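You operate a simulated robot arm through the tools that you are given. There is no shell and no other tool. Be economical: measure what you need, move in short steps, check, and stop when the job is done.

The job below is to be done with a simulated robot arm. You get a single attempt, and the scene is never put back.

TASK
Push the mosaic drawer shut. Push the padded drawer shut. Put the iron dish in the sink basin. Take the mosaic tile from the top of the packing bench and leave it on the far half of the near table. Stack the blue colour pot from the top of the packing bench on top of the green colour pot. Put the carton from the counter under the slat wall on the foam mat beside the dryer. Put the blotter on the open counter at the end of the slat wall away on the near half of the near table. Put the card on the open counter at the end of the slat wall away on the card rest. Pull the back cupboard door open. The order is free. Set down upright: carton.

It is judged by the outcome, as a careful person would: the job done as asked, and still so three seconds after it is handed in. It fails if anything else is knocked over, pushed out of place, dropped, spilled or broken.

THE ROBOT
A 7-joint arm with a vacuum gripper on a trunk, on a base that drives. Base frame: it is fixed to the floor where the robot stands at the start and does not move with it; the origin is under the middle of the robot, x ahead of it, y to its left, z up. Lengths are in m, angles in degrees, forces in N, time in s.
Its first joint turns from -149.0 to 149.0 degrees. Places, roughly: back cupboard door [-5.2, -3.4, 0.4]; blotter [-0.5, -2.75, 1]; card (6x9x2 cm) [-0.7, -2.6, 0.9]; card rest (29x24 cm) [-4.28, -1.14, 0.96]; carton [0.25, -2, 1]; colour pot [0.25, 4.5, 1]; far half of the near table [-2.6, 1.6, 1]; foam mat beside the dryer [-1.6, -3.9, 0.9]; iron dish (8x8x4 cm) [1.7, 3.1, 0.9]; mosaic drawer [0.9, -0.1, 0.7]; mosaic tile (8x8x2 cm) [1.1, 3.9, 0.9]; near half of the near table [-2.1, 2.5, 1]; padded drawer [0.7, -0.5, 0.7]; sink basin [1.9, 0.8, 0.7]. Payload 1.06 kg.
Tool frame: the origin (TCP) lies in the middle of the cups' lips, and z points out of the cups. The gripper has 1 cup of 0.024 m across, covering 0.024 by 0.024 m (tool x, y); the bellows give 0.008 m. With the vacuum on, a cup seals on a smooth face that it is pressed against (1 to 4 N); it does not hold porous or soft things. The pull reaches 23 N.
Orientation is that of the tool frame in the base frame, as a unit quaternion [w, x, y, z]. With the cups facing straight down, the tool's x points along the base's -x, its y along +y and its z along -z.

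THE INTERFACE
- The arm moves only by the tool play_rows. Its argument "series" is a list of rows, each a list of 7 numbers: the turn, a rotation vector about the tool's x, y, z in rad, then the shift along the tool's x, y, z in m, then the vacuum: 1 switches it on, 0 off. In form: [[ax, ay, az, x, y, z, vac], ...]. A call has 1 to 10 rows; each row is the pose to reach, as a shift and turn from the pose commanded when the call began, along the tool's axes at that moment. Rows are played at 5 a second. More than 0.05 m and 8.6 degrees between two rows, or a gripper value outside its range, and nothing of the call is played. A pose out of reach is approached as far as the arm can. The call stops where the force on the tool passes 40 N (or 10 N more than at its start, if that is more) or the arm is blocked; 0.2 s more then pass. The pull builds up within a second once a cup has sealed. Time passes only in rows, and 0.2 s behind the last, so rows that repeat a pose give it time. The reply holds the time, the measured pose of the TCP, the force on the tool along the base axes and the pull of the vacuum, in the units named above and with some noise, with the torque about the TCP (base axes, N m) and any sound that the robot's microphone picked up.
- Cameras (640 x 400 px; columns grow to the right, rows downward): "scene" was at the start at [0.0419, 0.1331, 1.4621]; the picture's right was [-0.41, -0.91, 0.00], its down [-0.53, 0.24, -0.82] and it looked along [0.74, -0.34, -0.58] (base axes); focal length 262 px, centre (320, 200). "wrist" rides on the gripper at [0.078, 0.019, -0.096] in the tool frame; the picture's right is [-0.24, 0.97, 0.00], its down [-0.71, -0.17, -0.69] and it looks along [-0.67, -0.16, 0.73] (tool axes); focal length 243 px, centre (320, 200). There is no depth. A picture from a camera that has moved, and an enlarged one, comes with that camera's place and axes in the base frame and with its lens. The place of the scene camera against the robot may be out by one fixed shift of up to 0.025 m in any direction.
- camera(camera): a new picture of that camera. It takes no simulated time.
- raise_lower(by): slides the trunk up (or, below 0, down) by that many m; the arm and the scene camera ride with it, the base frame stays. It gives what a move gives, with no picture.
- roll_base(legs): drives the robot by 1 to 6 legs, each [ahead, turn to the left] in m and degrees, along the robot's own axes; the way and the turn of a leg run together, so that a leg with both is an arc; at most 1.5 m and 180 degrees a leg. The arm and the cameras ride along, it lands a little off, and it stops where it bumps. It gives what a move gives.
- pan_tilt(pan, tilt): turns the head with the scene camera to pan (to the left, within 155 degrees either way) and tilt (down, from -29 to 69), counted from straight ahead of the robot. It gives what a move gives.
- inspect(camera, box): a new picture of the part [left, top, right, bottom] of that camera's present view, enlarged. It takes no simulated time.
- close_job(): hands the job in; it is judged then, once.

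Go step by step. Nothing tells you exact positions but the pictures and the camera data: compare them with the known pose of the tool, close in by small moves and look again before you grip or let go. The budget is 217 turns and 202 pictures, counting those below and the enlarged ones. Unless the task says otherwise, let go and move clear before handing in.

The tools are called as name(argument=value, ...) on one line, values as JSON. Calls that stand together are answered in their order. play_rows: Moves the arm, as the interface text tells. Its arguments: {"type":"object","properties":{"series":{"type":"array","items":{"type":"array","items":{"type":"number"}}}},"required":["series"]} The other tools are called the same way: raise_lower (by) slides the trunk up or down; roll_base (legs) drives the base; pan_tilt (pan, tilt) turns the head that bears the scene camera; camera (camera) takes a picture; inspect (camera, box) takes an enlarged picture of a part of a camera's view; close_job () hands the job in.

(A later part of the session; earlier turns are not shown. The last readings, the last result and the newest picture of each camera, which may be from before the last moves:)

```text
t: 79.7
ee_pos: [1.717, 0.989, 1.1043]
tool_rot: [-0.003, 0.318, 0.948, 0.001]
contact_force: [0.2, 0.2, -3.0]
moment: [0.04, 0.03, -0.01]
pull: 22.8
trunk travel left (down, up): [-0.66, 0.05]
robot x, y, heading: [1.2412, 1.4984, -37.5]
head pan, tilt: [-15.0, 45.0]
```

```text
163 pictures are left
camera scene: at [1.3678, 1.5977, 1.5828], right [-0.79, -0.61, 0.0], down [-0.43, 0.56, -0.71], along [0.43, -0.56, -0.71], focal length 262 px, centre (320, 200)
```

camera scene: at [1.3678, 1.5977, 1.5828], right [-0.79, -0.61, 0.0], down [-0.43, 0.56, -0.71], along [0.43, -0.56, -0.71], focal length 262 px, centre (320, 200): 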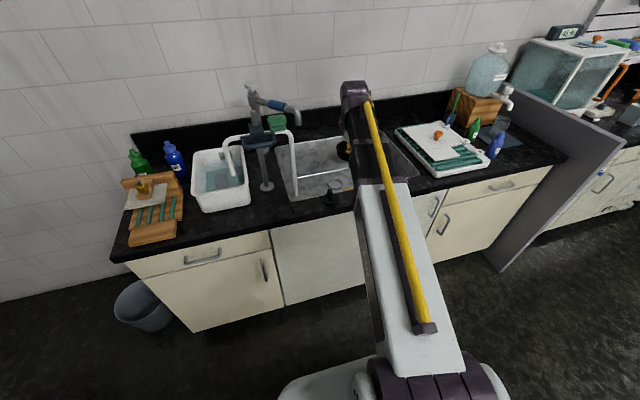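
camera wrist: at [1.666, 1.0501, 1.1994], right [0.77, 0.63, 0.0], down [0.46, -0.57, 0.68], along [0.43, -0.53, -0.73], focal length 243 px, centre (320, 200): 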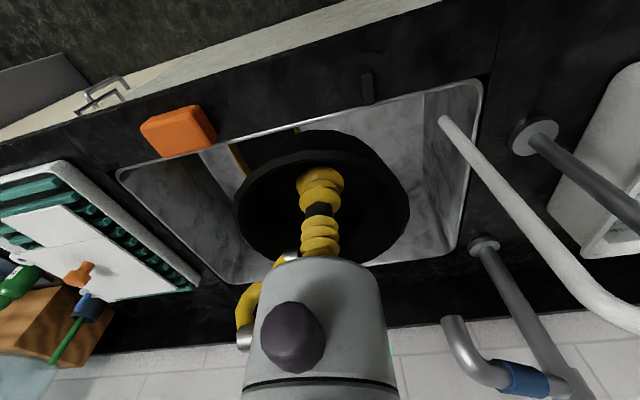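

The dish hangs over the near part of the sink basin. I zoom to see what's in the basin.

inspect(camera="wrist", box=[100, 60, 500, 310])

inspect(camera="scene", box=[220, 90, 420, 215])

```text
1.60 times, centred on (300, 185) of wrist
camera zoom: at [1.666, 1.0501, 1.1994], right [0.77, 0.63, 0.0], down [0.46, -0.57, 0.68], along [0.43, -0.53, -0.73], focal length 388 px, centre (352, 224)
```

zoom: 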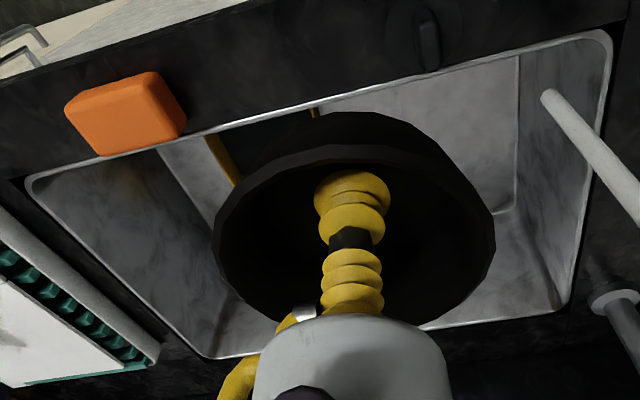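

```text
3.20 times, centred on (320, 152) of scene
camera zoom: at [1.3678, 1.5977, 1.5828], right [-0.79, -0.61, 0.0], down [-0.43, 0.56, -0.71], along [0.43, -0.56, -0.71], focal length 839 px, centre (320, 352)
```

zoom: 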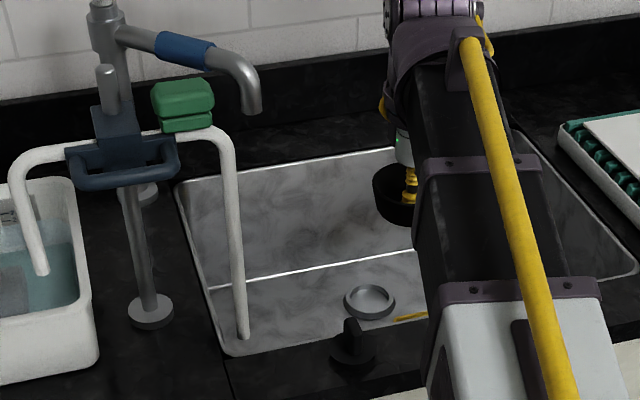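

There's something dark in the basin under the dish, plus a faucet spout at about (2.0, 0.9, 1.07). I swing the arm right to view the basin clearly.

roll_base(legs=[[0, -28]])

pan_tilt(pan=20, tilt=52)

camera(camera="scene")

inspect(camera="scene", box=[230, 40, 430, 165])

```text
t: 81.4
ee_pos: [1.4239, 0.8275, 1.1052]
tool_rot: [-0.002, 0.537, 0.844, 0.001]
contact_force: [-0.4, 0.6, -3.8]
moment: [-0.02, -0.01, -0.03]
pull: 22.8
trunk travel left (down, up): [-0.66, 0.05]
robot x, y, heading: [1.2438, 1.5001, -64.9]
head pan, tilt: [-15.0, 45.0]
```

```text
t: 82.5
ee_pos: [1.4243, 0.828, 1.1042]
tool_rot: [-0.003, 0.537, 0.844, 0.001]
contact_force: [0.6, -0.6, -2.6]
moment: [0.0, 0.0, 0.0]
pull: 23.2
trunk travel left (down, up): [-0.66, 0.05]
robot x, y, heading: [1.2414, 1.5004, -65.0]
head pan, tilt: [20.0, 52.0]
```

```text
160 pictures are left
camera scene: at [1.439, 1.5588, 1.5733], right [-0.71, -0.71, 0.0], down [-0.56, 0.56, -0.62], along [0.43, -0.44, -0.79], focal length 262 px, centre (320, 200)
```

scene: 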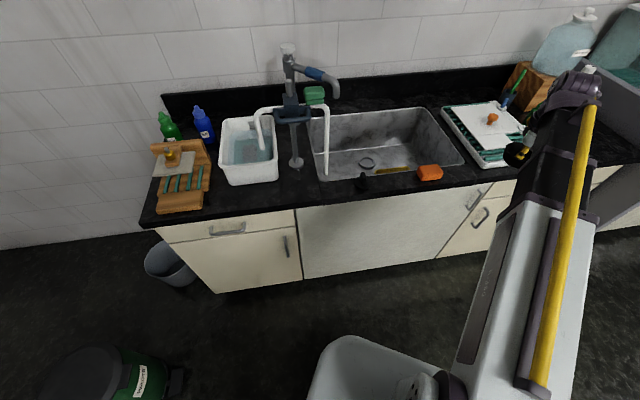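

```text
3.20 times, centred on (330, 102) of scene
camera zoom: at [1.439, 1.5588, 1.5733], right [-0.71, -0.71, 0.0], down [-0.56, 0.56, -0.62], along [0.43, -0.44, -0.79], focal length 839 px, centre (288, 512)
```

zoom: 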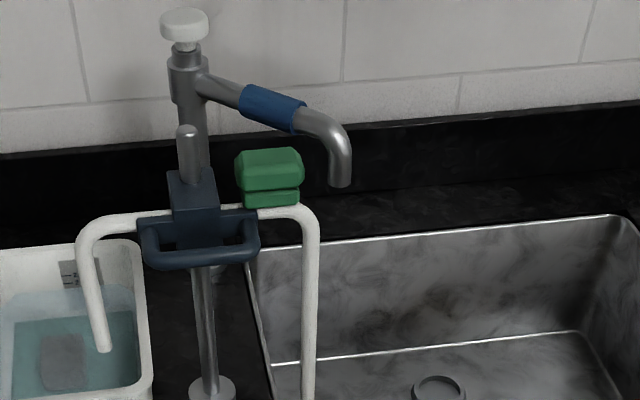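

inspect(camera="scene", box=[300, 90, 480, 202])

```text
3.56 times, centred on (390, 146) of scene
camera zoom: at [1.439, 1.5588, 1.5733], right [-0.71, -0.71, 0.0], down [-0.56, 0.56, -0.62], along [0.43, -0.44, -0.79], focal length 932 px, centre (71, 392)
```

zoom: 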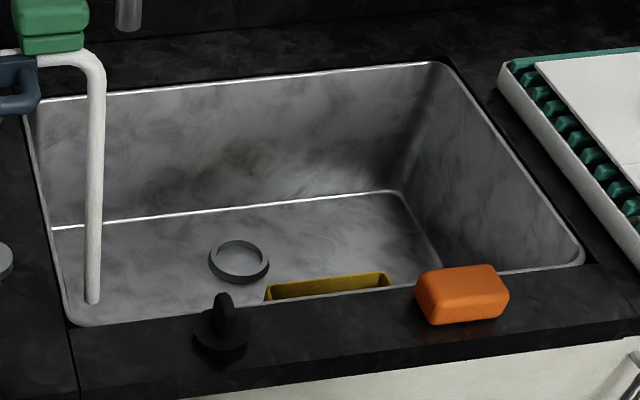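

Basin floor is clear at about (1.835, 0.65), z≈0.70. Approach slightly and re-aim.

roll_base(legs=[[0, 10], [0.14, 0]])

pan_tilt(pan=20, tilt=52)

camera(camera="scene")

camera(camera="wrist")

```text
t: 84.5
ee_pos: [1.6181, 0.7547, 1.1032]
tool_rot: [-0.003, 0.46, 0.888, 0.0]
contact_force: [-0.5, -0.5, -2.8]
moment: [0.0, 0.02, 0.03]
pull: 23.8
trunk travel left (down, up): [-0.66, 0.05]
robot x, y, heading: [1.3204, 1.3867, -55.0]
head pan, tilt: [20.0, 52.0]
```

```text
t: 85.1
ee_pos: [1.6171, 0.7542, 1.1034]
tool_rot: [-0.003, 0.461, 0.887, 0.001]
contact_force: [0.3, -0.3, -3.0]
moment: [0.03, 0.02, 0.0]
pull: 22.6
trunk travel left (down, up): [-0.66, 0.05]
robot x, y, heading: [1.3251, 1.3866, -55.1]
head pan, tilt: [20.0, 52.0]
```

```text
157 pictures are left
camera scene: at [1.5057, 1.4766, 1.5733], right [-0.57, -0.82, 0.0], down [-0.64, 0.45, -0.62], along [0.5, -0.35, -0.79], focal length 262 px, centre (320, 200)
```

scene: 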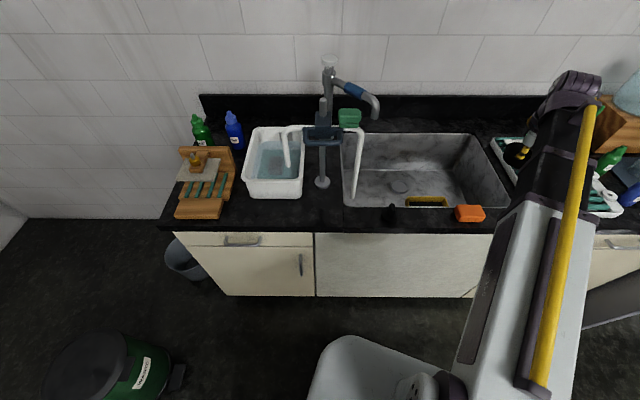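

```text
156 pictures are left
camera wrist: at [1.5875, 0.8283, 1.1993], right [0.93, 0.37, 0.0], down [0.27, -0.68, 0.68], along [0.25, -0.63, -0.73], focal length 243 px, centre (320, 200)
```

wrist: 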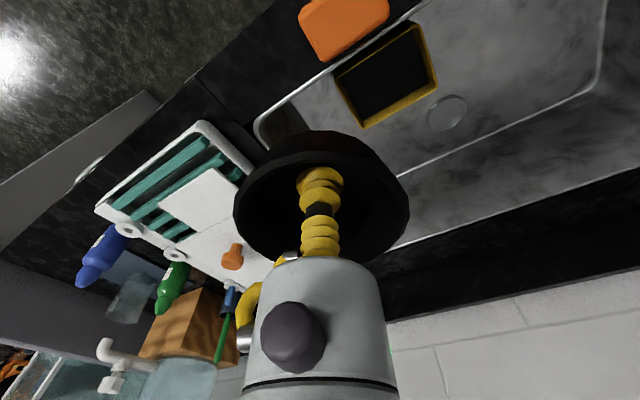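

Move the dish over the clear basin spot, keep high, and look.

play_rows(series=[[0, 0, 0, -0.035, 0.02, 0, 1], [0, 0, 0, -0.07, 0.04, 0, 1], [0, 0, 0, -0.105, 0.06, 0, 1], [0, 0, 0, -0.14, 0.08, 0, 1], [0, 0, 0, -0.175, 0.1, 0, 1], [0, 0, 0, -0.21, 0.118, 0, 1], [0, 0, 0, -0.21, 0.118, 0.05, 1], [0, 0, 0, -0.21, 0.118, 0.1, 1]])

camera(camera="wrist")

inspect(camera="scene", box=[320, 50, 580, 212])

```text
t: 86.9
ee_pos: [1.8343, 0.6515, 1.0054]
tool_rot: [-0.002, 0.46, 0.888, 0.0]
contact_force: [-0.4, -0.5, -2.5]
moment: [0.05, 0.0, -0.01]
pull: 23.3
trunk travel left (down, up): [-0.66, 0.05]
robot x, y, heading: [1.3256, 1.3831, -55.0]
head pan, tilt: [20.0, 52.0]
```

```text
155 pictures are left
camera wrist: at [1.8045, 0.7251, 1.1002], right [0.93, 0.37, 0.0], down [0.27, -0.68, 0.68], along [0.25, -0.63, -0.73], focal length 243 px, centre (320, 200)
```

wrist: 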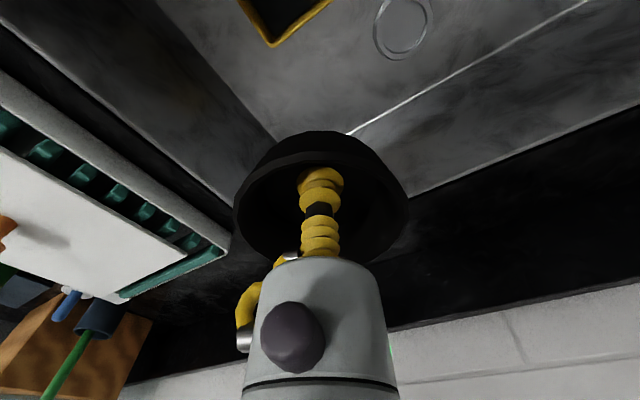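

```text
2.46 times, centred on (450, 131) of scene
camera zoom: at [1.5057, 1.4765, 1.5733], right [-0.57, -0.82, 0.0], down [-0.64, 0.45, -0.62], along [0.5, -0.35, -0.79], focal length 646 px, centre (0, 370)
```

zoom: 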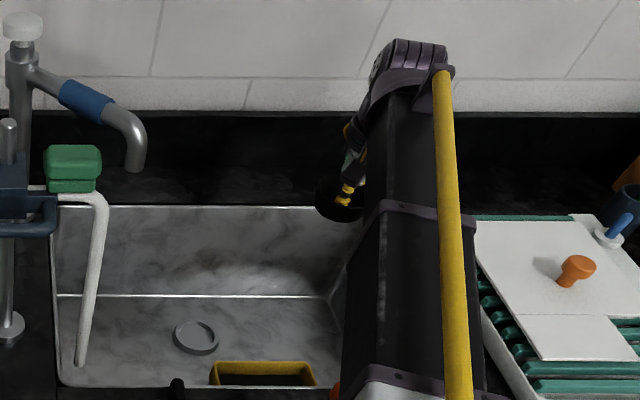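

Dish is above the basin, clear of the walls. Descend.

play_rows(series=[[0, 0, 0, 0, 0, 0.05, 1], [0, 0, 0, 0, 0, 0.1, 1], [0, 0, 0, 0, 0, 0.15, 1], [0, 0, 0, 0, 0, 0.2, 1], [0, 0, 0, 0, 0, 0.24, 1], [0, 0, 0, 0, 0, 0.25, 1]])

camera(camera="wrist")

inspect(camera="scene", box=[320, 80, 560, 230])

```text
t: 88.3
ee_pos: [1.8324, 0.6522, 0.7511]
tool_rot: [-0.002, 0.461, 0.887, 0.0]
contact_force: [0.4, 0.6, -3.5]
moment: [0.01, 0.02, -0.03]
pull: 23.1
trunk travel left (down, up): [-0.66, 0.05]
robot x, y, heading: [1.3248, 1.3867, -55.1]
head pan, tilt: [20.0, 52.0]
```

```text
153 pictures are left
camera wrist: at [1.8029, 0.7251, 0.847], right [0.93, 0.37, 0.0], down [0.27, -0.68, 0.68], along [0.25, -0.64, -0.73], focal length 243 px, centre (320, 200)
```

wrist: 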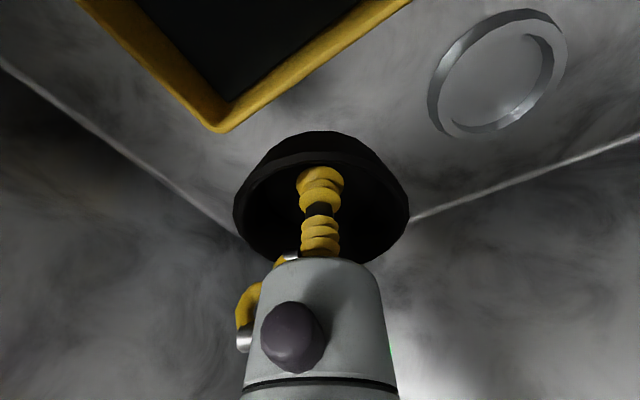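

```text
2.67 times, centred on (440, 155) of scene
camera zoom: at [1.5058, 1.4766, 1.5733], right [-0.57, -0.82, 0.0], down [-0.65, 0.45, -0.62], along [0.5, -0.35, -0.79], focal length 699 px, centre (0, 320)
```

zoom: 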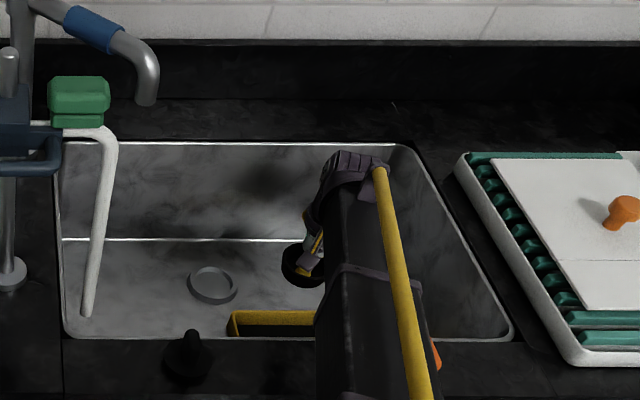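

Continue down in small steps to touch the basin floor.

play_rows(series=[[0, 0, 0, 0, 0, 0.008, 1], [0, 0, 0, 0, 0, 0.014, 1], [0, 0, 0, 0, 0, 0.02, 1], [0, 0, 0, 0, 0, 0.024, 1], [0, 0, 0, 0, 0, 0.024, 1]])

camera(camera="wrist")

```text
t: 89.5
ee_pos: [1.8319, 0.6516, 0.7288]
tool_rot: [-0.002, 0.46, 0.888, 0.0]
contact_force: [0.4, -0.5, -3.2]
moment: [-0.01, 0.01, 0.03]
pull: 22.9
trunk travel left (down, up): [-0.66, 0.05]
robot x, y, heading: [1.3207, 1.3872, -55.3]
head pan, tilt: [20.0, 52.0]
```

```text
151 pictures are left
camera wrist: at [1.8031, 0.7258, 0.8244], right [0.93, 0.37, 0.0], down [0.27, -0.68, 0.68], along [0.25, -0.63, -0.73], focal length 243 px, centre (320, 200)
```

wrist: 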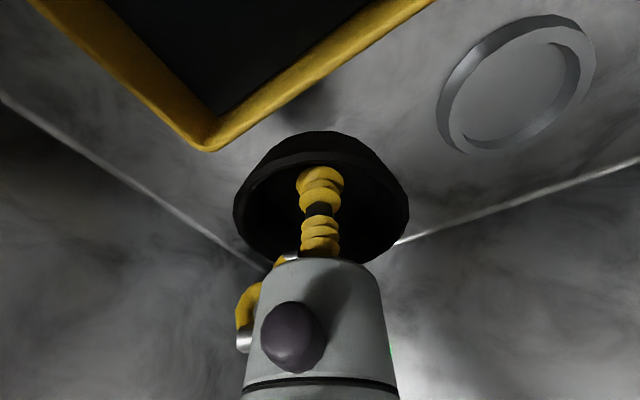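

play_rows(series=[[0, 0, 0, 0, 0, 0.004, 1], [0, 0, 0, 0, 0, 0.008, 1], [0, 0, 0, 0, 0, 0.011, 1], [0, 0, 0, 0, 0, 0.011, 1]])

```text
t: 90.5
ee_pos: [1.8319, 0.6509, 0.7173]
tool_rot: [-0.003, 0.46, 0.888, 0.001]
contact_force: [0.2, 0.0, -3.3]
moment: [-0.03, 0.01, 0.01]
pull: 22.5
trunk travel left (down, up): [-0.66, 0.05]
robot x, y, heading: [1.3248, 1.3814, -55.1]
head pan, tilt: [20.0, 52.0]
```

Not touching yet; continue a few millimetres at a time.

play_rows(series=[[0, 0, 0, 0, 0, 0.003, 1], [0, 0, 0, 0, 0, 0.006, 1], [0, 0, 0, 0, 0, 0.009, 1], [0, 0, 0, 0, 0, 0.009, 1]])

camera(camera="wrist")

```text
t: 91.5
ee_pos: [1.8322, 0.6516, 0.7089]
tool_rot: [-0.003, 0.461, 0.887, 0.001]
contact_force: [-0.4, -0.5, -2.2]
moment: [-0.01, 0.03, 0.02]
pull: 22.6
trunk travel left (down, up): [-0.66, 0.05]
robot x, y, heading: [1.3235, 1.3862, -55.3]
head pan, tilt: [20.0, 52.0]
```

```text
150 pictures are left
camera wrist: at [1.8028, 0.7256, 0.8038], right [0.93, 0.37, 0.0], down [0.27, -0.68, 0.68], along [0.25, -0.63, -0.73], focal length 243 px, centre (320, 200)
```

wrist: 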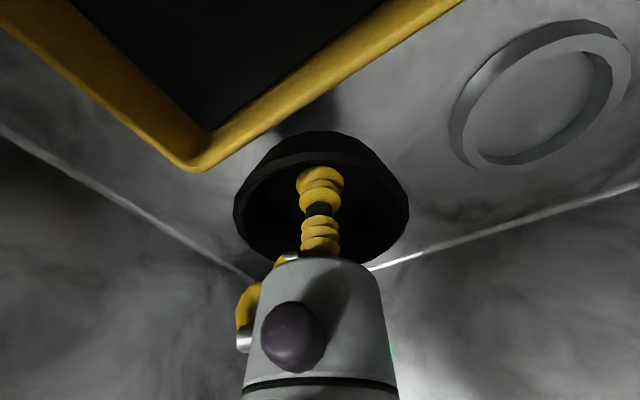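

play_rows(series=[[0, 0, 0, 0, 0, 0.003, 1], [0, 0, 0, 0, 0, 0.006, 1], [0, 0, 0, 0, 0, 0.009, 1], [0, 0, 0, 0, 0, 0.009, 1]])

```text
t: 92.5
ee_pos: [1.833, 0.6523, 0.6993]
tool_rot: [-0.002, 0.461, 0.887, 0.001]
contact_force: [-0.2, -0.7, -2.8]
moment: [0.02, -0.02, -0.03]
pull: 23.3
trunk travel left (down, up): [-0.66, 0.05]
robot x, y, heading: [1.321, 1.3886, -55.1]
head pan, tilt: [20.0, 52.0]
```

play_rows(series=[[0, 0, 0, 0, 0, 0.003, 1], [0, 0, 0, 0, 0, 0.006, 1], [0, 0, 0, 0, 0, 0.009, 1], [0, 0, 0, 0, 0, 0.009, 1]])

camera(camera="wrist")

```text
t: 93.5
ee_pos: [1.8324, 0.6519, 0.6897]
tool_rot: [-0.003, 0.461, 0.887, 0.001]
contact_force: [-0.1, -0.2, -3.5]
moment: [-0.04, 0.02, 0.04]
pull: 22.9
trunk travel left (down, up): [-0.66, 0.05]
robot x, y, heading: [1.3258, 1.3852, -55.1]
head pan, tilt: [20.0, 52.0]
```

```text
149 pictures are left
camera wrist: at [1.8031, 0.7264, 0.7851], right [0.93, 0.37, 0.0], down [0.27, -0.68, 0.68], along [0.25, -0.63, -0.73], focal length 243 px, centre (320, 200)
```

wrist: 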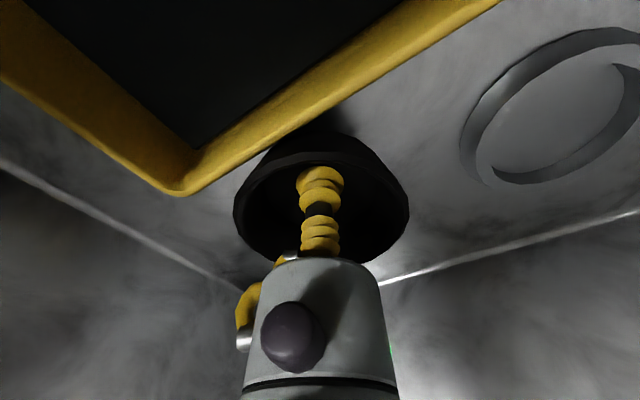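

The yellow bin is near the dish, so I shift 2 cm toward the back wall and keep lowering.

play_rows(series=[[0, 0, 0, -0.01, 0.004, 0, 1], [0, 0, 0, -0.0186, 0.0074, 0, 1], [0, 0, 0, -0.0186, 0.0074, 0.004, 1], [0, 0, 0, -0.0186, 0.0074, 0.008, 1], [0, 0, 0, -0.0186, 0.0074, 0.011, 1], [0, 0, 0, -0.0186, 0.0074, 0.011, 1]])

camera(camera="wrist")

```text
t: 94.9
ee_pos: [1.848, 0.6407, 0.6801]
tool_rot: [-0.002, 0.46, 0.888, 0.0]
contact_force: [0.1, 0.4, -3.9]
moment: [0.03, 0.02, -0.03]
pull: 22.9
trunk travel left (down, up): [-0.66, 0.05]
robot x, y, heading: [1.3235, 1.3899, -55.0]
head pan, tilt: [20.0, 52.0]
```

```text
148 pictures are left
camera wrist: at [1.8199, 0.7147, 0.7755], right [0.93, 0.37, 0.0], down [0.27, -0.68, 0.68], along [0.25, -0.63, -0.73], focal length 243 px, centre (320, 200)
```

wrist: 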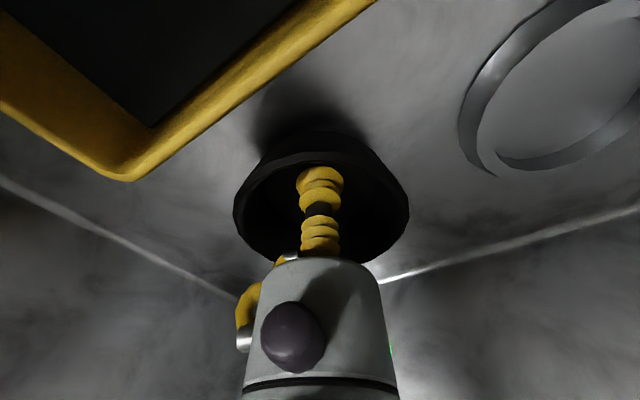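

play_rows(series=[[0, 0, 0, 0, 0, 0.004, 1], [0, 0, 0, 0, 0, 0.008, 1], [0, 0, 0, 0, 0, 0.012, 1], [0, 0, 0, 0, 0, 0.012, 1]])

camera(camera="wrist")

```text
t: 95.9
ee_pos: [1.8495, 0.6402, 0.6688]
tool_rot: [-0.002, 0.461, 0.888, 0.001]
contact_force: [-0.5, 0.6, -1.7]
moment: [-0.02, 0.01, -0.02]
pull: 23.1
trunk travel left (down, up): [-0.66, 0.05]
robot x, y, heading: [1.3232, 1.3889, -55.1]
head pan, tilt: [20.0, 52.0]
```

```text
147 pictures are left
camera wrist: at [1.8197, 0.7146, 0.7635], right [0.93, 0.37, 0.0], down [0.27, -0.68, 0.68], along [0.25, -0.63, -0.73], focal length 243 px, centre (320, 200)
```

wrist: 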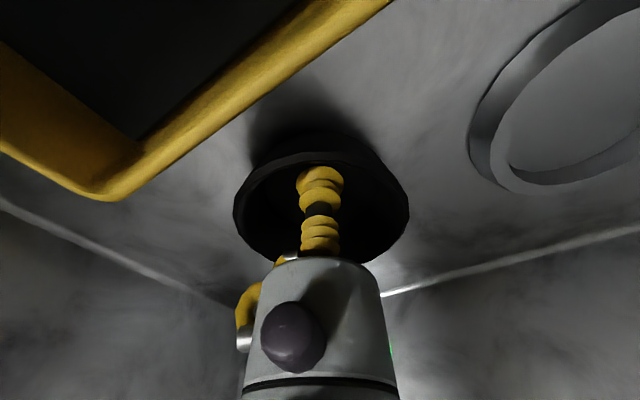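

play_rows(series=[[0, 0, 0, 0, 0, 0.003, 1], [0, 0, 0, 0, 0, 0.006, 1], [0, 0, 0, 0, 0, 0.009, 1], [0, 0, 0, 0, 0, 0.009, 1]])

```text
t: 96.9
ee_pos: [1.8499, 0.6413, 0.6617]
tool_rot: [-0.002, 0.462, 0.887, 0.0]
contact_force: [0.2, -3.7, 18.3]
moment: [0.02, -0.05, 0.02]
pull: 23.3
trunk travel left (down, up): [-0.66, 0.05]
robot x, y, heading: [1.3249, 1.3864, -54.9]
head pan, tilt: [20.0, 52.0]
```

Contact with the basin floor. Release and rise.

play_rows(series=[[0, 0, 0, 0, 0, -0.003, 0], [0, 0, 0, 0, 0, -0.003, 0], [0, 0, 0, 0, 0, -0.003, 0], [0, 0, 0, 0, 0, -0.005, 0], [0, 0, 0, 0, 0, -0.005, 0], [0, 0, 0, 0, 0, -0.02, 0], [0, 0, 0, 0, 0, -0.06, 0], [0, 0, 0, 0, 0, -0.1, 0]])

camera(camera="wrist")

```text
t: 98.7
ee_pos: [1.8477, 0.6388, 0.758]
tool_rot: [-0.004, 0.461, 0.887, 0.001]
contact_force: [0.1, -0.7, 0.3]
moment: [-0.02, 0.0, 0.03]
pull: 0.0
trunk travel left (down, up): [-0.66, 0.05]
robot x, y, heading: [1.323, 1.3852, -55.0]
head pan, tilt: [20.0, 52.0]
```

```text
146 pictures are left
camera wrist: at [1.8189, 0.7127, 0.854], right [0.93, 0.37, 0.0], down [0.27, -0.68, 0.68], along [0.25, -0.63, -0.73], focal length 243 px, centre (320, 200)
```

wrist: 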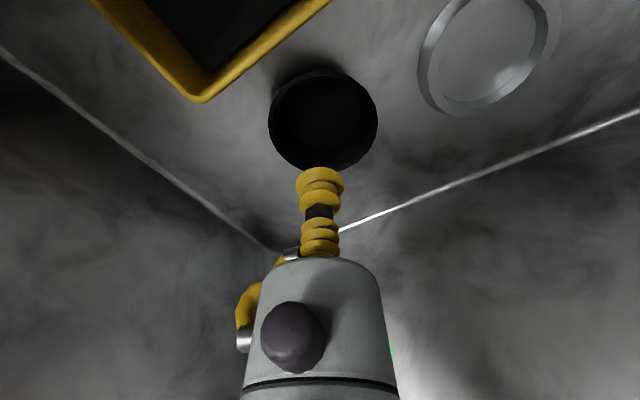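

Dish is in the basin. Lift out, retract, and drive toward the mosaic tile on the bench.

play_rows(series=[[0, 0, 0, 0, 0, -0.05, 0], [0, 0, 0, 0, 0, -0.1, 0], [0, 0, 0, 0, 0, -0.15, 0], [0, 0, 0, 0, 0, -0.2, 0], [0, 0, 0, 0, 0, -0.25, 0], [0, 0, 0, 0, 0, -0.3, 0], [0, 0, 0, 0, 0, -0.35, 0], [0, 0, 0, 0.04, -0.02, -0.37, 0], [0, 0, 0, 0.08, -0.04, -0.37, 0], [0, 0, 0, 0.12, -0.06, -0.37, 0]])

roll_base(legs=[[-0.45, 0], [0, 168], [0.8, 0], [0.8, 0], [0, -58]])

pan_tilt(pan=-5, tilt=45)

camera(camera="scene")

camera(camera="wrist")

```text
t: 100.9
ee_pos: [1.7336, 0.7045, 1.128]
tool_rot: [-0.003, 0.461, 0.888, 0.001]
contact_force: [-0.6, -0.2, 0.1]
moment: [0.0, 0.01, 0.08]
pull: 0.0
trunk travel left (down, up): [-0.66, 0.05]
robot x, y, heading: [1.3235, 1.3877, -55.1]
head pan, tilt: [20.0, 52.0]
```

```text
t: 120.9
ee_pos: [0.9954, 3.8447, 1.1284]
tool_rot: [-0.003, -0.438, 0.899, -0.002]
contact_force: [1.2, -0.3, 0.5]
moment: [0.0, 0.01, -0.02]
pull: 0.1
trunk travel left (down, up): [-0.66, 0.05]
robot x, y, heading: [0.4623, 3.2513, 52.0]
head pan, tilt: [20.0, 52.0]
```

```text
t: 121.8
ee_pos: [0.9963, 3.8438, 1.1302]
tool_rot: [-0.002, -0.438, 0.899, -0.002]
contact_force: [-0.3, -0.6, -0.5]
moment: [-0.03, -0.01, -0.01]
pull: 0.2
trunk travel left (down, up): [-0.66, 0.05]
robot x, y, heading: [0.4625, 3.2548, 51.6]
head pan, tilt: [-5.0, 45.0]
```

```text
145 pictures are left
camera scene: at [0.3634, 3.3807, 1.5828], right [0.73, -0.68, 0.0], down [-0.48, -0.52, -0.71], along [0.48, 0.52, -0.71], focal length 262 px, centre (320, 200)
```

scene: 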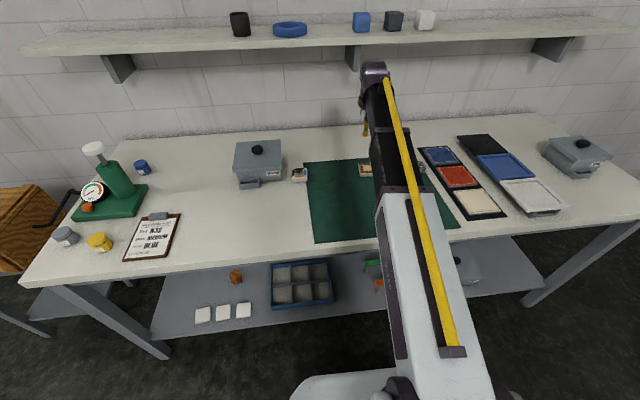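

```text
144 pictures are left
camera wrist: at [0.933, 3.7935, 1.224], right [-0.62, 0.78, 0.0], down [0.57, 0.46, 0.68], along [0.54, 0.42, -0.73], focal length 243 px, centre (320, 200)
```

wrist: 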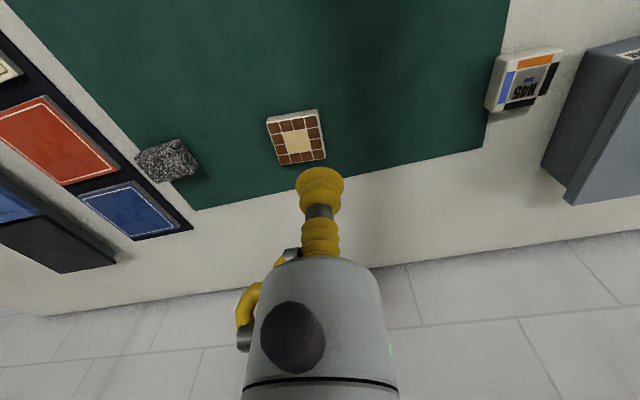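

The mosaic tile (brown/cream) is at about (1.09, 3.87). Move over it and look closely.

play_rows(series=[[0, 0, 0, -0.035, -0.025, 0, 0], [0, 0, 0, -0.07, -0.05, 0.0, 0], [0, 0, 0, -0.082, -0.062, 0.04, 0], [0, 0, 0, -0.082, -0.062, 0.08, 0], [0, 0, 0, -0.082, -0.062, 0.12, 0]])

inspect(camera="wrist", box=[200, 20, 440, 170])

```text
t: 123.0
ee_pos: [1.0959, 3.8669, 1.008]
tool_rot: [-0.002, -0.439, 0.899, -0.001]
contact_force: [0.1, 0.0, 0.1]
moment: [0.01, 0.0, 0.0]
pull: 0.0
trunk travel left (down, up): [-0.66, 0.05]
robot x, y, heading: [0.463, 3.2485, 51.9]
head pan, tilt: [-5.0, 45.0]
```

```text
2.67 times, centred on (320, 95) of wrist
camera zoom: at [1.0328, 3.8177, 1.1029], right [-0.62, 0.78, 0.0], down [0.57, 0.46, 0.68], along [0.54, 0.42, -0.73], focal length 647 px, centre (320, 480)
```

zoom: 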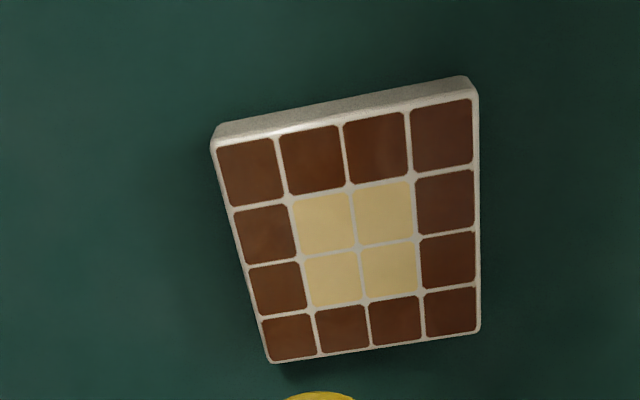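

play_rows(series=[[0, 0, 0, -0.003, 0.01, 0.04, 0], [0, 0, 0, -0.003, 0.01, 0.08, 1], [0, 0, 0, -0.003, 0.01, 0.088, 1], [0, 0, 0, -0.003, 0.01, 0.094, 1], [0, 0, 0, -0.003, 0.01, 0.097, 1], [0, 0, 0, -0.003, 0.01, 0.097, 1]])

```text
t: 124.4
ee_pos: [1.0899, 3.8781, 0.9129]
tool_rot: [-0.001, -0.438, 0.899, -0.001]
contact_force: [10.6, 11.2, 25.5]
moment: [-0.2, 0.18, -0.02]
pull: 23.3
trunk travel left (down, up): [-0.66, 0.05]
robot x, y, heading: [0.4637, 3.2534, 51.9]
head pan, tilt: [-5.0, 45.0]
```

Tile sealed. Lift, back off and turn to look at the near table.

play_rows(series=[[0, 0, 0, 0, 0, -0.02, 1], [0, 0, 0, 0, 0, -0.06, 1], [0, 0, 0, 0, 0, -0.11, 1], [0, 0, 0, 0, 0, -0.16, 1], [0, 0, 0, 0.03, 0, -0.2, 1], [0, 0, 0, 0.07, 0.03, -0.22, 1], [0, 0, 0, 0.1, 0.06, -0.22, 1]])

roll_base(legs=[[-0.6, 0], [0, 146]])

pan_tilt(pan=5, tilt=22)

camera(camera="scene")

```text
refused: row 6 steps farther than a row can; nothing moved
```

```text
t: 125.1
ee_pos: [1.0876, 3.8767, 0.9138]
tool_rot: [-0.001, -0.439, 0.899, -0.001]
contact_force: [-2.0, -2.6, 3.4]
moment: [-0.03, 0.01, -0.02]
pull: 22.8
trunk travel left (down, up): [-0.66, 0.05]
robot x, y, heading: [0.4582, 3.2538, 51.7]
head pan, tilt: [-5.0, 45.0]
stopped in leg 1: the force on the tool passed its limit at 45 N (the readings are from after the stop); the commanded pose is now the measured one
```

```text
t: 126.0
ee_pos: [1.0879, 3.8761, 0.9135]
tool_rot: [0.0, -0.438, 0.899, -0.001]
contact_force: [-1.4, -2.0, 4.4]
moment: [-0.04, 0.02, 0.03]
pull: 23.2
trunk travel left (down, up): [-0.66, 0.05]
robot x, y, heading: [0.4571, 3.2481, 51.8]
head pan, tilt: [5.0, 22.0]
```

```text
142 pictures are left
camera scene: at [0.3561, 3.3961, 1.6182], right [0.84, -0.55, 0.0], down [-0.2, -0.31, -0.93], along [0.51, 0.78, -0.37], focal length 262 px, centre (320, 200)
```

scene: 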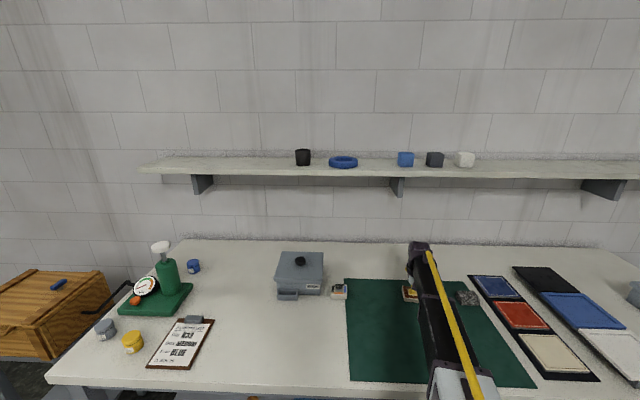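

The base refused to move since the lift was rejected (row too long); nothing was disturbed. Lift properly.

play_rows(series=[[0, 0, 0, 0, 0, -0.02, 1], [0, 0, 0, 0, 0, -0.06, 1], [0, 0, 0, 0, 0, -0.1, 1], [0, 0, 0, 0, 0, -0.14, 1], [0, 0, 0, 0, 0, -0.18, 1], [0, 0, 0, 0.0, 0, -0.22, 1], [0, 0, 0, 0.03, 0.02, -0.22, 1], [0, 0, 0, 0.06, 0.04, -0.22, 1], [0, 0, 0, 0.1, 0.06, -0.22, 1]])

camera(camera="wrist")

```text
t: 128.0
ee_pos: [0.979, 3.8348, 1.1322]
tool_rot: [0.0, -0.439, 0.899, -0.001]
contact_force: [-0.6, 0.3, -2.2]
moment: [-0.02, -0.01, -0.01]
pull: 23.1
trunk travel left (down, up): [-0.66, 0.05]
robot x, y, heading: [0.4585, 3.2488, 51.9]
head pan, tilt: [5.0, 22.0]
```

```text
141 pictures are left
camera wrist: at [0.9151, 3.7837, 1.2274], right [-0.62, 0.78, 0.0], down [0.57, 0.45, 0.69], along [0.54, 0.42, -0.73], focal length 243 px, centre (320, 200)
```

wrist: 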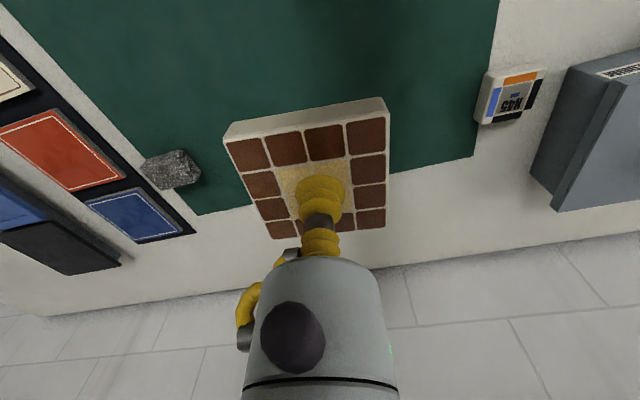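

Holding the tile. Back away and look toward the near table.

roll_base(legs=[[-0.6, 0], [0, 146]])

camera(camera="scene")

```text
t: 137.3
ee_pos: [-0.6772, 2.6147, 1.1323]
tool_rot: [-0.001, 0.991, 0.136, 0.001]
contact_force: [0.5, 0.4, -2.3]
moment: [-0.01, 0.0, 0.01]
pull: 22.6
trunk travel left (down, up): [-0.66, 0.05]
robot x, y, heading: [0.0844, 2.7779, -164.7]
head pan, tilt: [5.0, 22.0]
```

```text
140 pictures are left
camera scene: at [0.0954, 2.5936, 1.6183], right [-0.35, 0.94, 0.0], down [0.35, 0.13, -0.93], along [-0.87, -0.32, -0.37], focal length 262 px, centre (320, 200)
```

scene: 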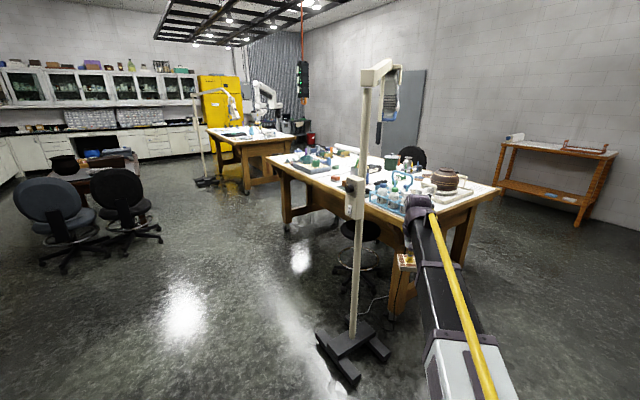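

Two tables ahead; a pole stand is in front of the nearer one. Zoom on it.

inspect(camera="scene", box=[260, 120, 520, 282])

inspect(camera="scene", box=[180, 90, 340, 190])

```text
2.46 times, centred on (390, 201) of scene
camera zoom: at [0.0954, 2.5936, 1.6183], right [-0.35, 0.94, 0.0], down [0.35, 0.13, -0.93], along [-0.87, -0.32, -0.37], focal length 646 px, centre (148, 198)
```

zoom: 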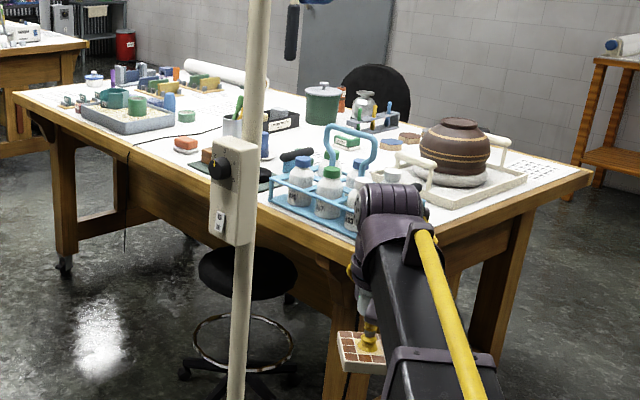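

```text
4.00 times, centred on (260, 140) of scene
camera zoom: at [0.0954, 2.5936, 1.6183], right [-0.35, 0.94, 0.0], down [0.35, 0.13, -0.93], along [-0.87, -0.32, -0.37], focal length 1049 px, centre (560, 440)
```

zoom: 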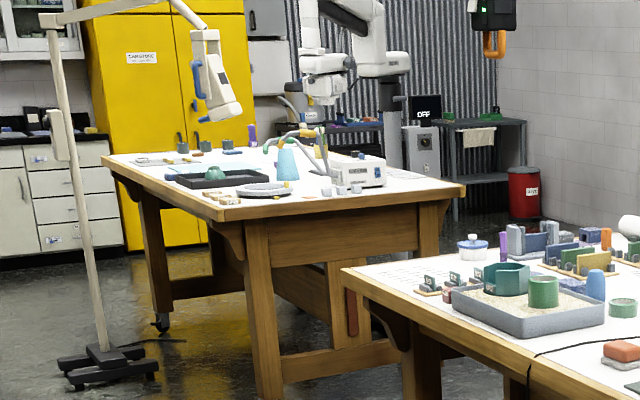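

The near table's long side faces me. I go round the stand to face its far half, staying at a distance, and look.

roll_base(legs=[[0, 42], [0.93, 0], [0.93, 0], [0, -93]])

pan_tilt(pan=0, tilt=30)

camera(camera="scene")

```text
t: 152.5
ee_pos: [-1.5224, 1.6484, 1.1326]
tool_rot: [-0.001, 0.961, -0.276, 0.001]
contact_force: [-0.6, -1.0, -1.6]
moment: [-0.01, -0.02, -0.03]
pull: 23.3
trunk travel left (down, up): [-0.66, 0.05]
robot x, y, heading: [-0.8858, 1.1927, 147.8]
head pan, tilt: [5.0, 22.0]
```

```text
t: 153.2
ee_pos: [-1.5218, 1.6486, 1.1323]
tool_rot: [-0.001, 0.961, -0.278, 0.0]
contact_force: [0.6, 0.5, -2.3]
moment: [-0.01, -0.03, 0.0]
pull: 23.3
trunk travel left (down, up): [-0.66, 0.05]
robot x, y, heading: [-0.8889, 1.19, 147.6]
head pan, tilt: [0.0, 30.0]
```

```text
137 pictures are left
camera scene: at [-1.0103, 1.072, 1.6055], right [0.53, 0.85, 0.0], down [0.42, -0.27, -0.87], along [-0.73, 0.46, -0.5], focal length 262 px, centre (320, 200)
```

scene: 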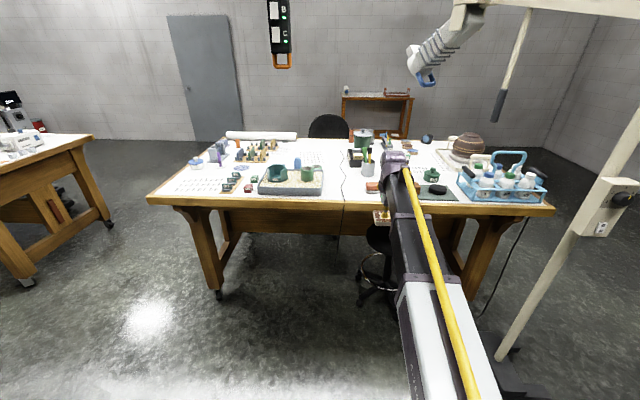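

inspect(camera="scene", box=[140, 115, 380, 265])

inspect(camera="scene", box=[320, 115, 560, 265])

```text
2.67 times, centred on (260, 190) of scene
camera zoom: at [-1.0103, 1.072, 1.6055], right [0.53, 0.85, 0.0], down [0.42, -0.27, -0.87], along [-0.73, 0.46, -0.5], focal length 699 px, centre (480, 227)
```

zoom: 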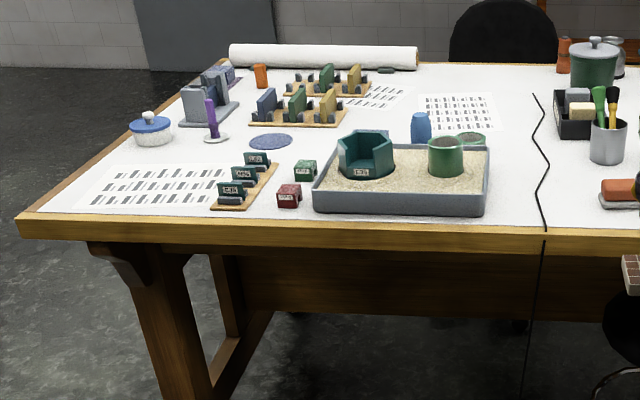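

```text
2.67 times, centred on (440, 190) of scene
camera zoom: at [-1.0103, 1.072, 1.6055], right [0.53, 0.85, 0.0], down [0.42, -0.27, -0.87], along [-0.73, 0.46, -0.5], focal length 699 px, centre (0, 227)
```

zoom: 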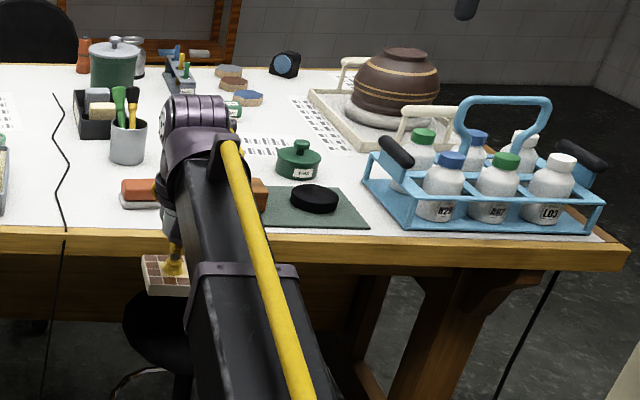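

I pick a clear spot in the far half (left of the cord) near (-2.57, 1.565), behind the sand tray. Move to face it.

raise_lower(by=0.05)

roll_base(legs=[[0, 79.5], [0.66, 0], [0, -82], [0.35, 0]])

pan_tilt(pan=10, tilt=42)

camera(camera="scene")

camera(camera="wrist")

```text
t: 154.1
ee_pos: [-1.5227, 1.6479, 1.1832]
tool_rot: [-0.001, 0.961, -0.277, -0.001]
contact_force: [0.7, 0.2, -1.6]
moment: [0.01, 0.02, 0.0]
pull: 22.7
trunk travel left (down, up): [-0.71, 0.0]
robot x, y, heading: [-0.8904, 1.1901, 147.7]
head pan, tilt: [0.0, 30.0]
```

```text
t: 166.8
ee_pos: [-2.2167, 1.4247, 1.1815]
tool_rot: [0.0, 0.948, -0.317, 0.001]
contact_force: [0.5, 0.6, -2.3]
moment: [-0.01, 0.03, 0.04]
pull: 22.7
trunk travel left (down, up): [-0.71, 0.0]
robot x, y, heading: [-1.6216, 0.9161, 142.5]
head pan, tilt: [0.0, 30.0]
```

```text
t: 167.5
ee_pos: [-2.2161, 1.4234, 1.1824]
tool_rot: [-0.001, 0.948, -0.318, 0.0]
contact_force: [-0.5, 1.1, -1.4]
moment: [0.01, 0.0, -0.03]
pull: 23.2
trunk travel left (down, up): [-0.71, 0.0]
robot x, y, heading: [-1.6231, 0.9148, 143.0]
head pan, tilt: [10.0, 42.0]
```

```text
134 pictures are left
camera scene: at [-1.7579, 0.7895, 1.6372], right [0.46, 0.89, 0.0], down [0.59, -0.31, -0.74], along [-0.66, 0.34, -0.67], focal length 262 px, centre (320, 200)
```

scene: 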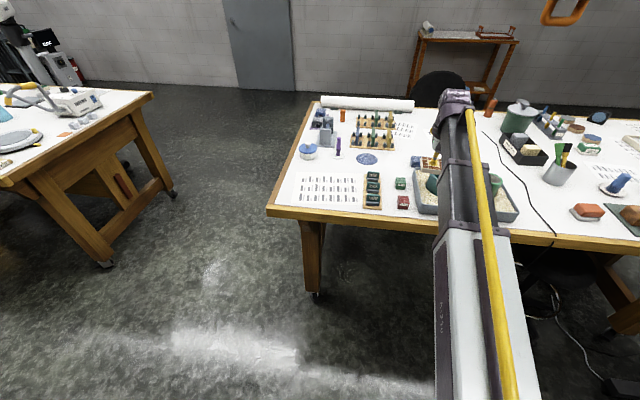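

```text
133 pictures are left
camera wrist: at [-2.1659, 1.3608, 1.277], right [-0.77, -0.63, 0.0], down [-0.46, 0.56, 0.69], along [-0.43, 0.53, -0.73], focal length 243 px, centre (320, 200)
```

wrist: 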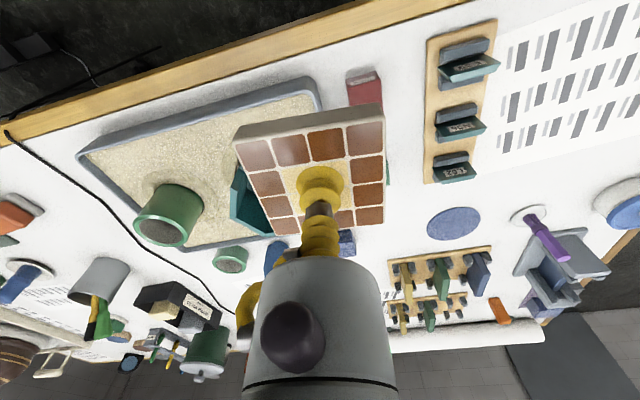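

The clear patch is centred about (-2.545, 1.57). Drive in 0.25 m and shift over it.

roll_base(legs=[[0.25, 0]])

camera(camera="wrist")

```text
t: 169.4
ee_pos: [-2.4174, 1.5763, 1.1824]
tool_rot: [-0.001, 0.948, -0.318, 0.0]
contact_force: [-0.3, 0.9, -1.3]
moment: [0.0, 0.01, 0.0]
pull: 23.2
trunk travel left (down, up): [-0.71, 0.0]
robot x, y, heading: [-1.8254, 1.0674, 142.8]
head pan, tilt: [10.0, 42.0]
```

```text
132 pictures are left
camera wrist: at [-2.3669, 1.5133, 1.2768], right [-0.77, -0.63, 0.0], down [-0.46, 0.56, 0.69], along [-0.43, 0.53, -0.73], focal length 243 px, centre (320, 200)
```

wrist: 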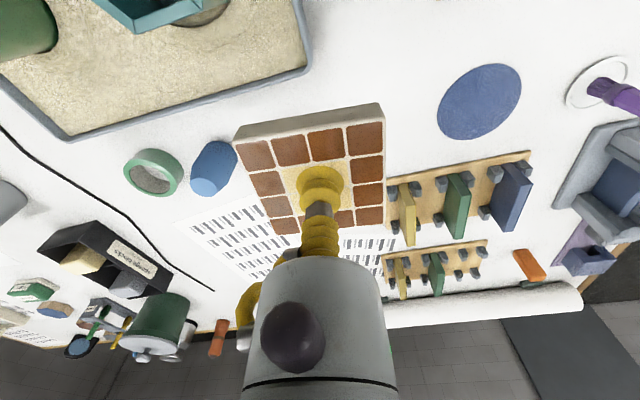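

play_rows(series=[[0, 0, 0, -0.036, 0.028, 0, 1], [0, 0, 0, -0.07, 0.055, 0, 1], [0, 0, 0, -0.0856, 0.066, 0.04, 1], [0, 0, 0, -0.0856, 0.066, 0.08, 1], [0, 0, 0, -0.0856, 0.066, 0.12, 1], [0, 0, 0, -0.0856, 0.066, 0.16, 1], [0, 0, 0, -0.0856, 0.066, 0.19, 1]])

camera(camera="wrist")

inspect(camera="scene", box=[320, 90, 520, 215])

```text
t: 171.0
ee_pos: [-2.5249, 1.5778, 0.9938]
tool_rot: [0.0, 0.948, -0.318, -0.001]
contact_force: [0.4, 0.5, -2.3]
moment: [0.0, -0.02, -0.01]
pull: 22.8
trunk travel left (down, up): [-0.71, 0.0]
robot x, y, heading: [-1.8225, 1.0676, 142.9]
head pan, tilt: [10.0, 42.0]
```

```text
131 pictures are left
camera wrist: at [-2.4747, 1.5143, 1.0891], right [-0.77, -0.63, 0.0], down [-0.46, 0.56, 0.69], along [-0.43, 0.53, -0.73], focal length 243 px, centre (320, 200)
```

wrist: 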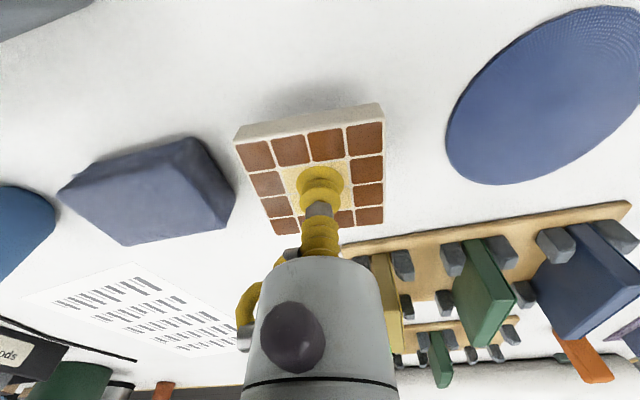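

```text
3.20 times, centred on (420, 152) of scene
camera zoom: at [-1.9586, 0.9418, 1.6372], right [0.46, 0.89, 0.0], down [0.6, -0.31, -0.74], along [-0.66, 0.34, -0.67], focal length 839 px, centre (0, 352)
```

zoom: 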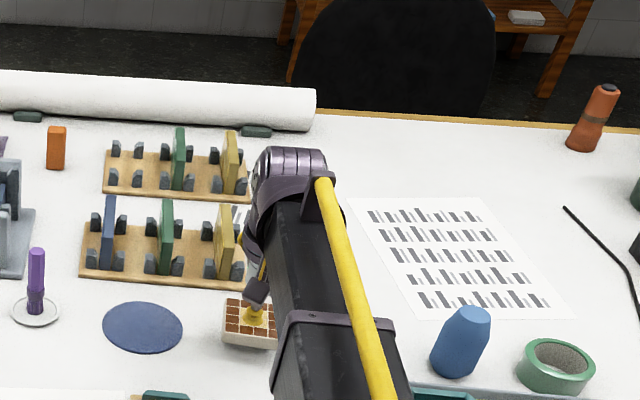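

Patch is clear below. Lower gradually.

play_rows(series=[[0, 0, 0, 0, 0, 0.03, 1], [0, 0, 0, 0, 0, 0.05, 1], [0, 0, 0, 0, 0, 0.06, 1], [0, 0, 0, 0, 0, 0.065, 1], [0, 0, 0, 0, 0, 0.07, 1], [0, 0, 0, 0, 0, 0.07, 1]])

camera(camera="wrist")

```text
t: 171.5
ee_pos: [-2.5251, 1.5755, 0.9595]
tool_rot: [-0.003, 0.948, -0.318, -0.004]
contact_force: [1.7, -2.0, 21.1]
moment: [-0.04, -0.05, 0.0]
pull: 23.5
trunk travel left (down, up): [-0.71, 0.0]
robot x, y, heading: [-1.8205, 1.0658, 142.6]
head pan, tilt: [10.0, 42.0]
stopped in row 2: the force on the tool passed its limit at 56 N (the readings are from after the stop); the commanded pose is now the measured one
```

```text
129 pictures are left
camera wrist: at [-2.4738, 1.5132, 1.0532], right [-0.77, -0.63, 0.0], down [-0.46, 0.56, 0.69], along [-0.44, 0.54, -0.72], focal length 243 px, centre (320, 200)
```

wrist: 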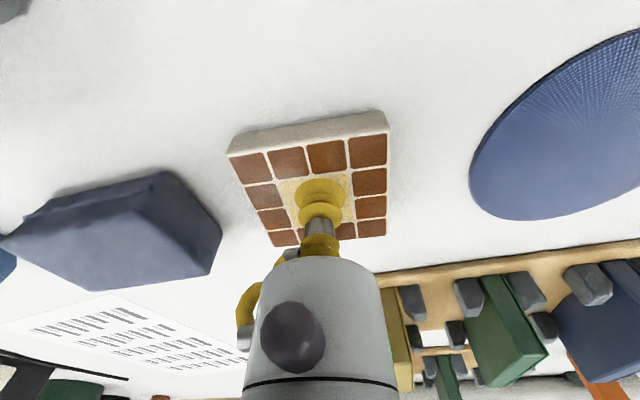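

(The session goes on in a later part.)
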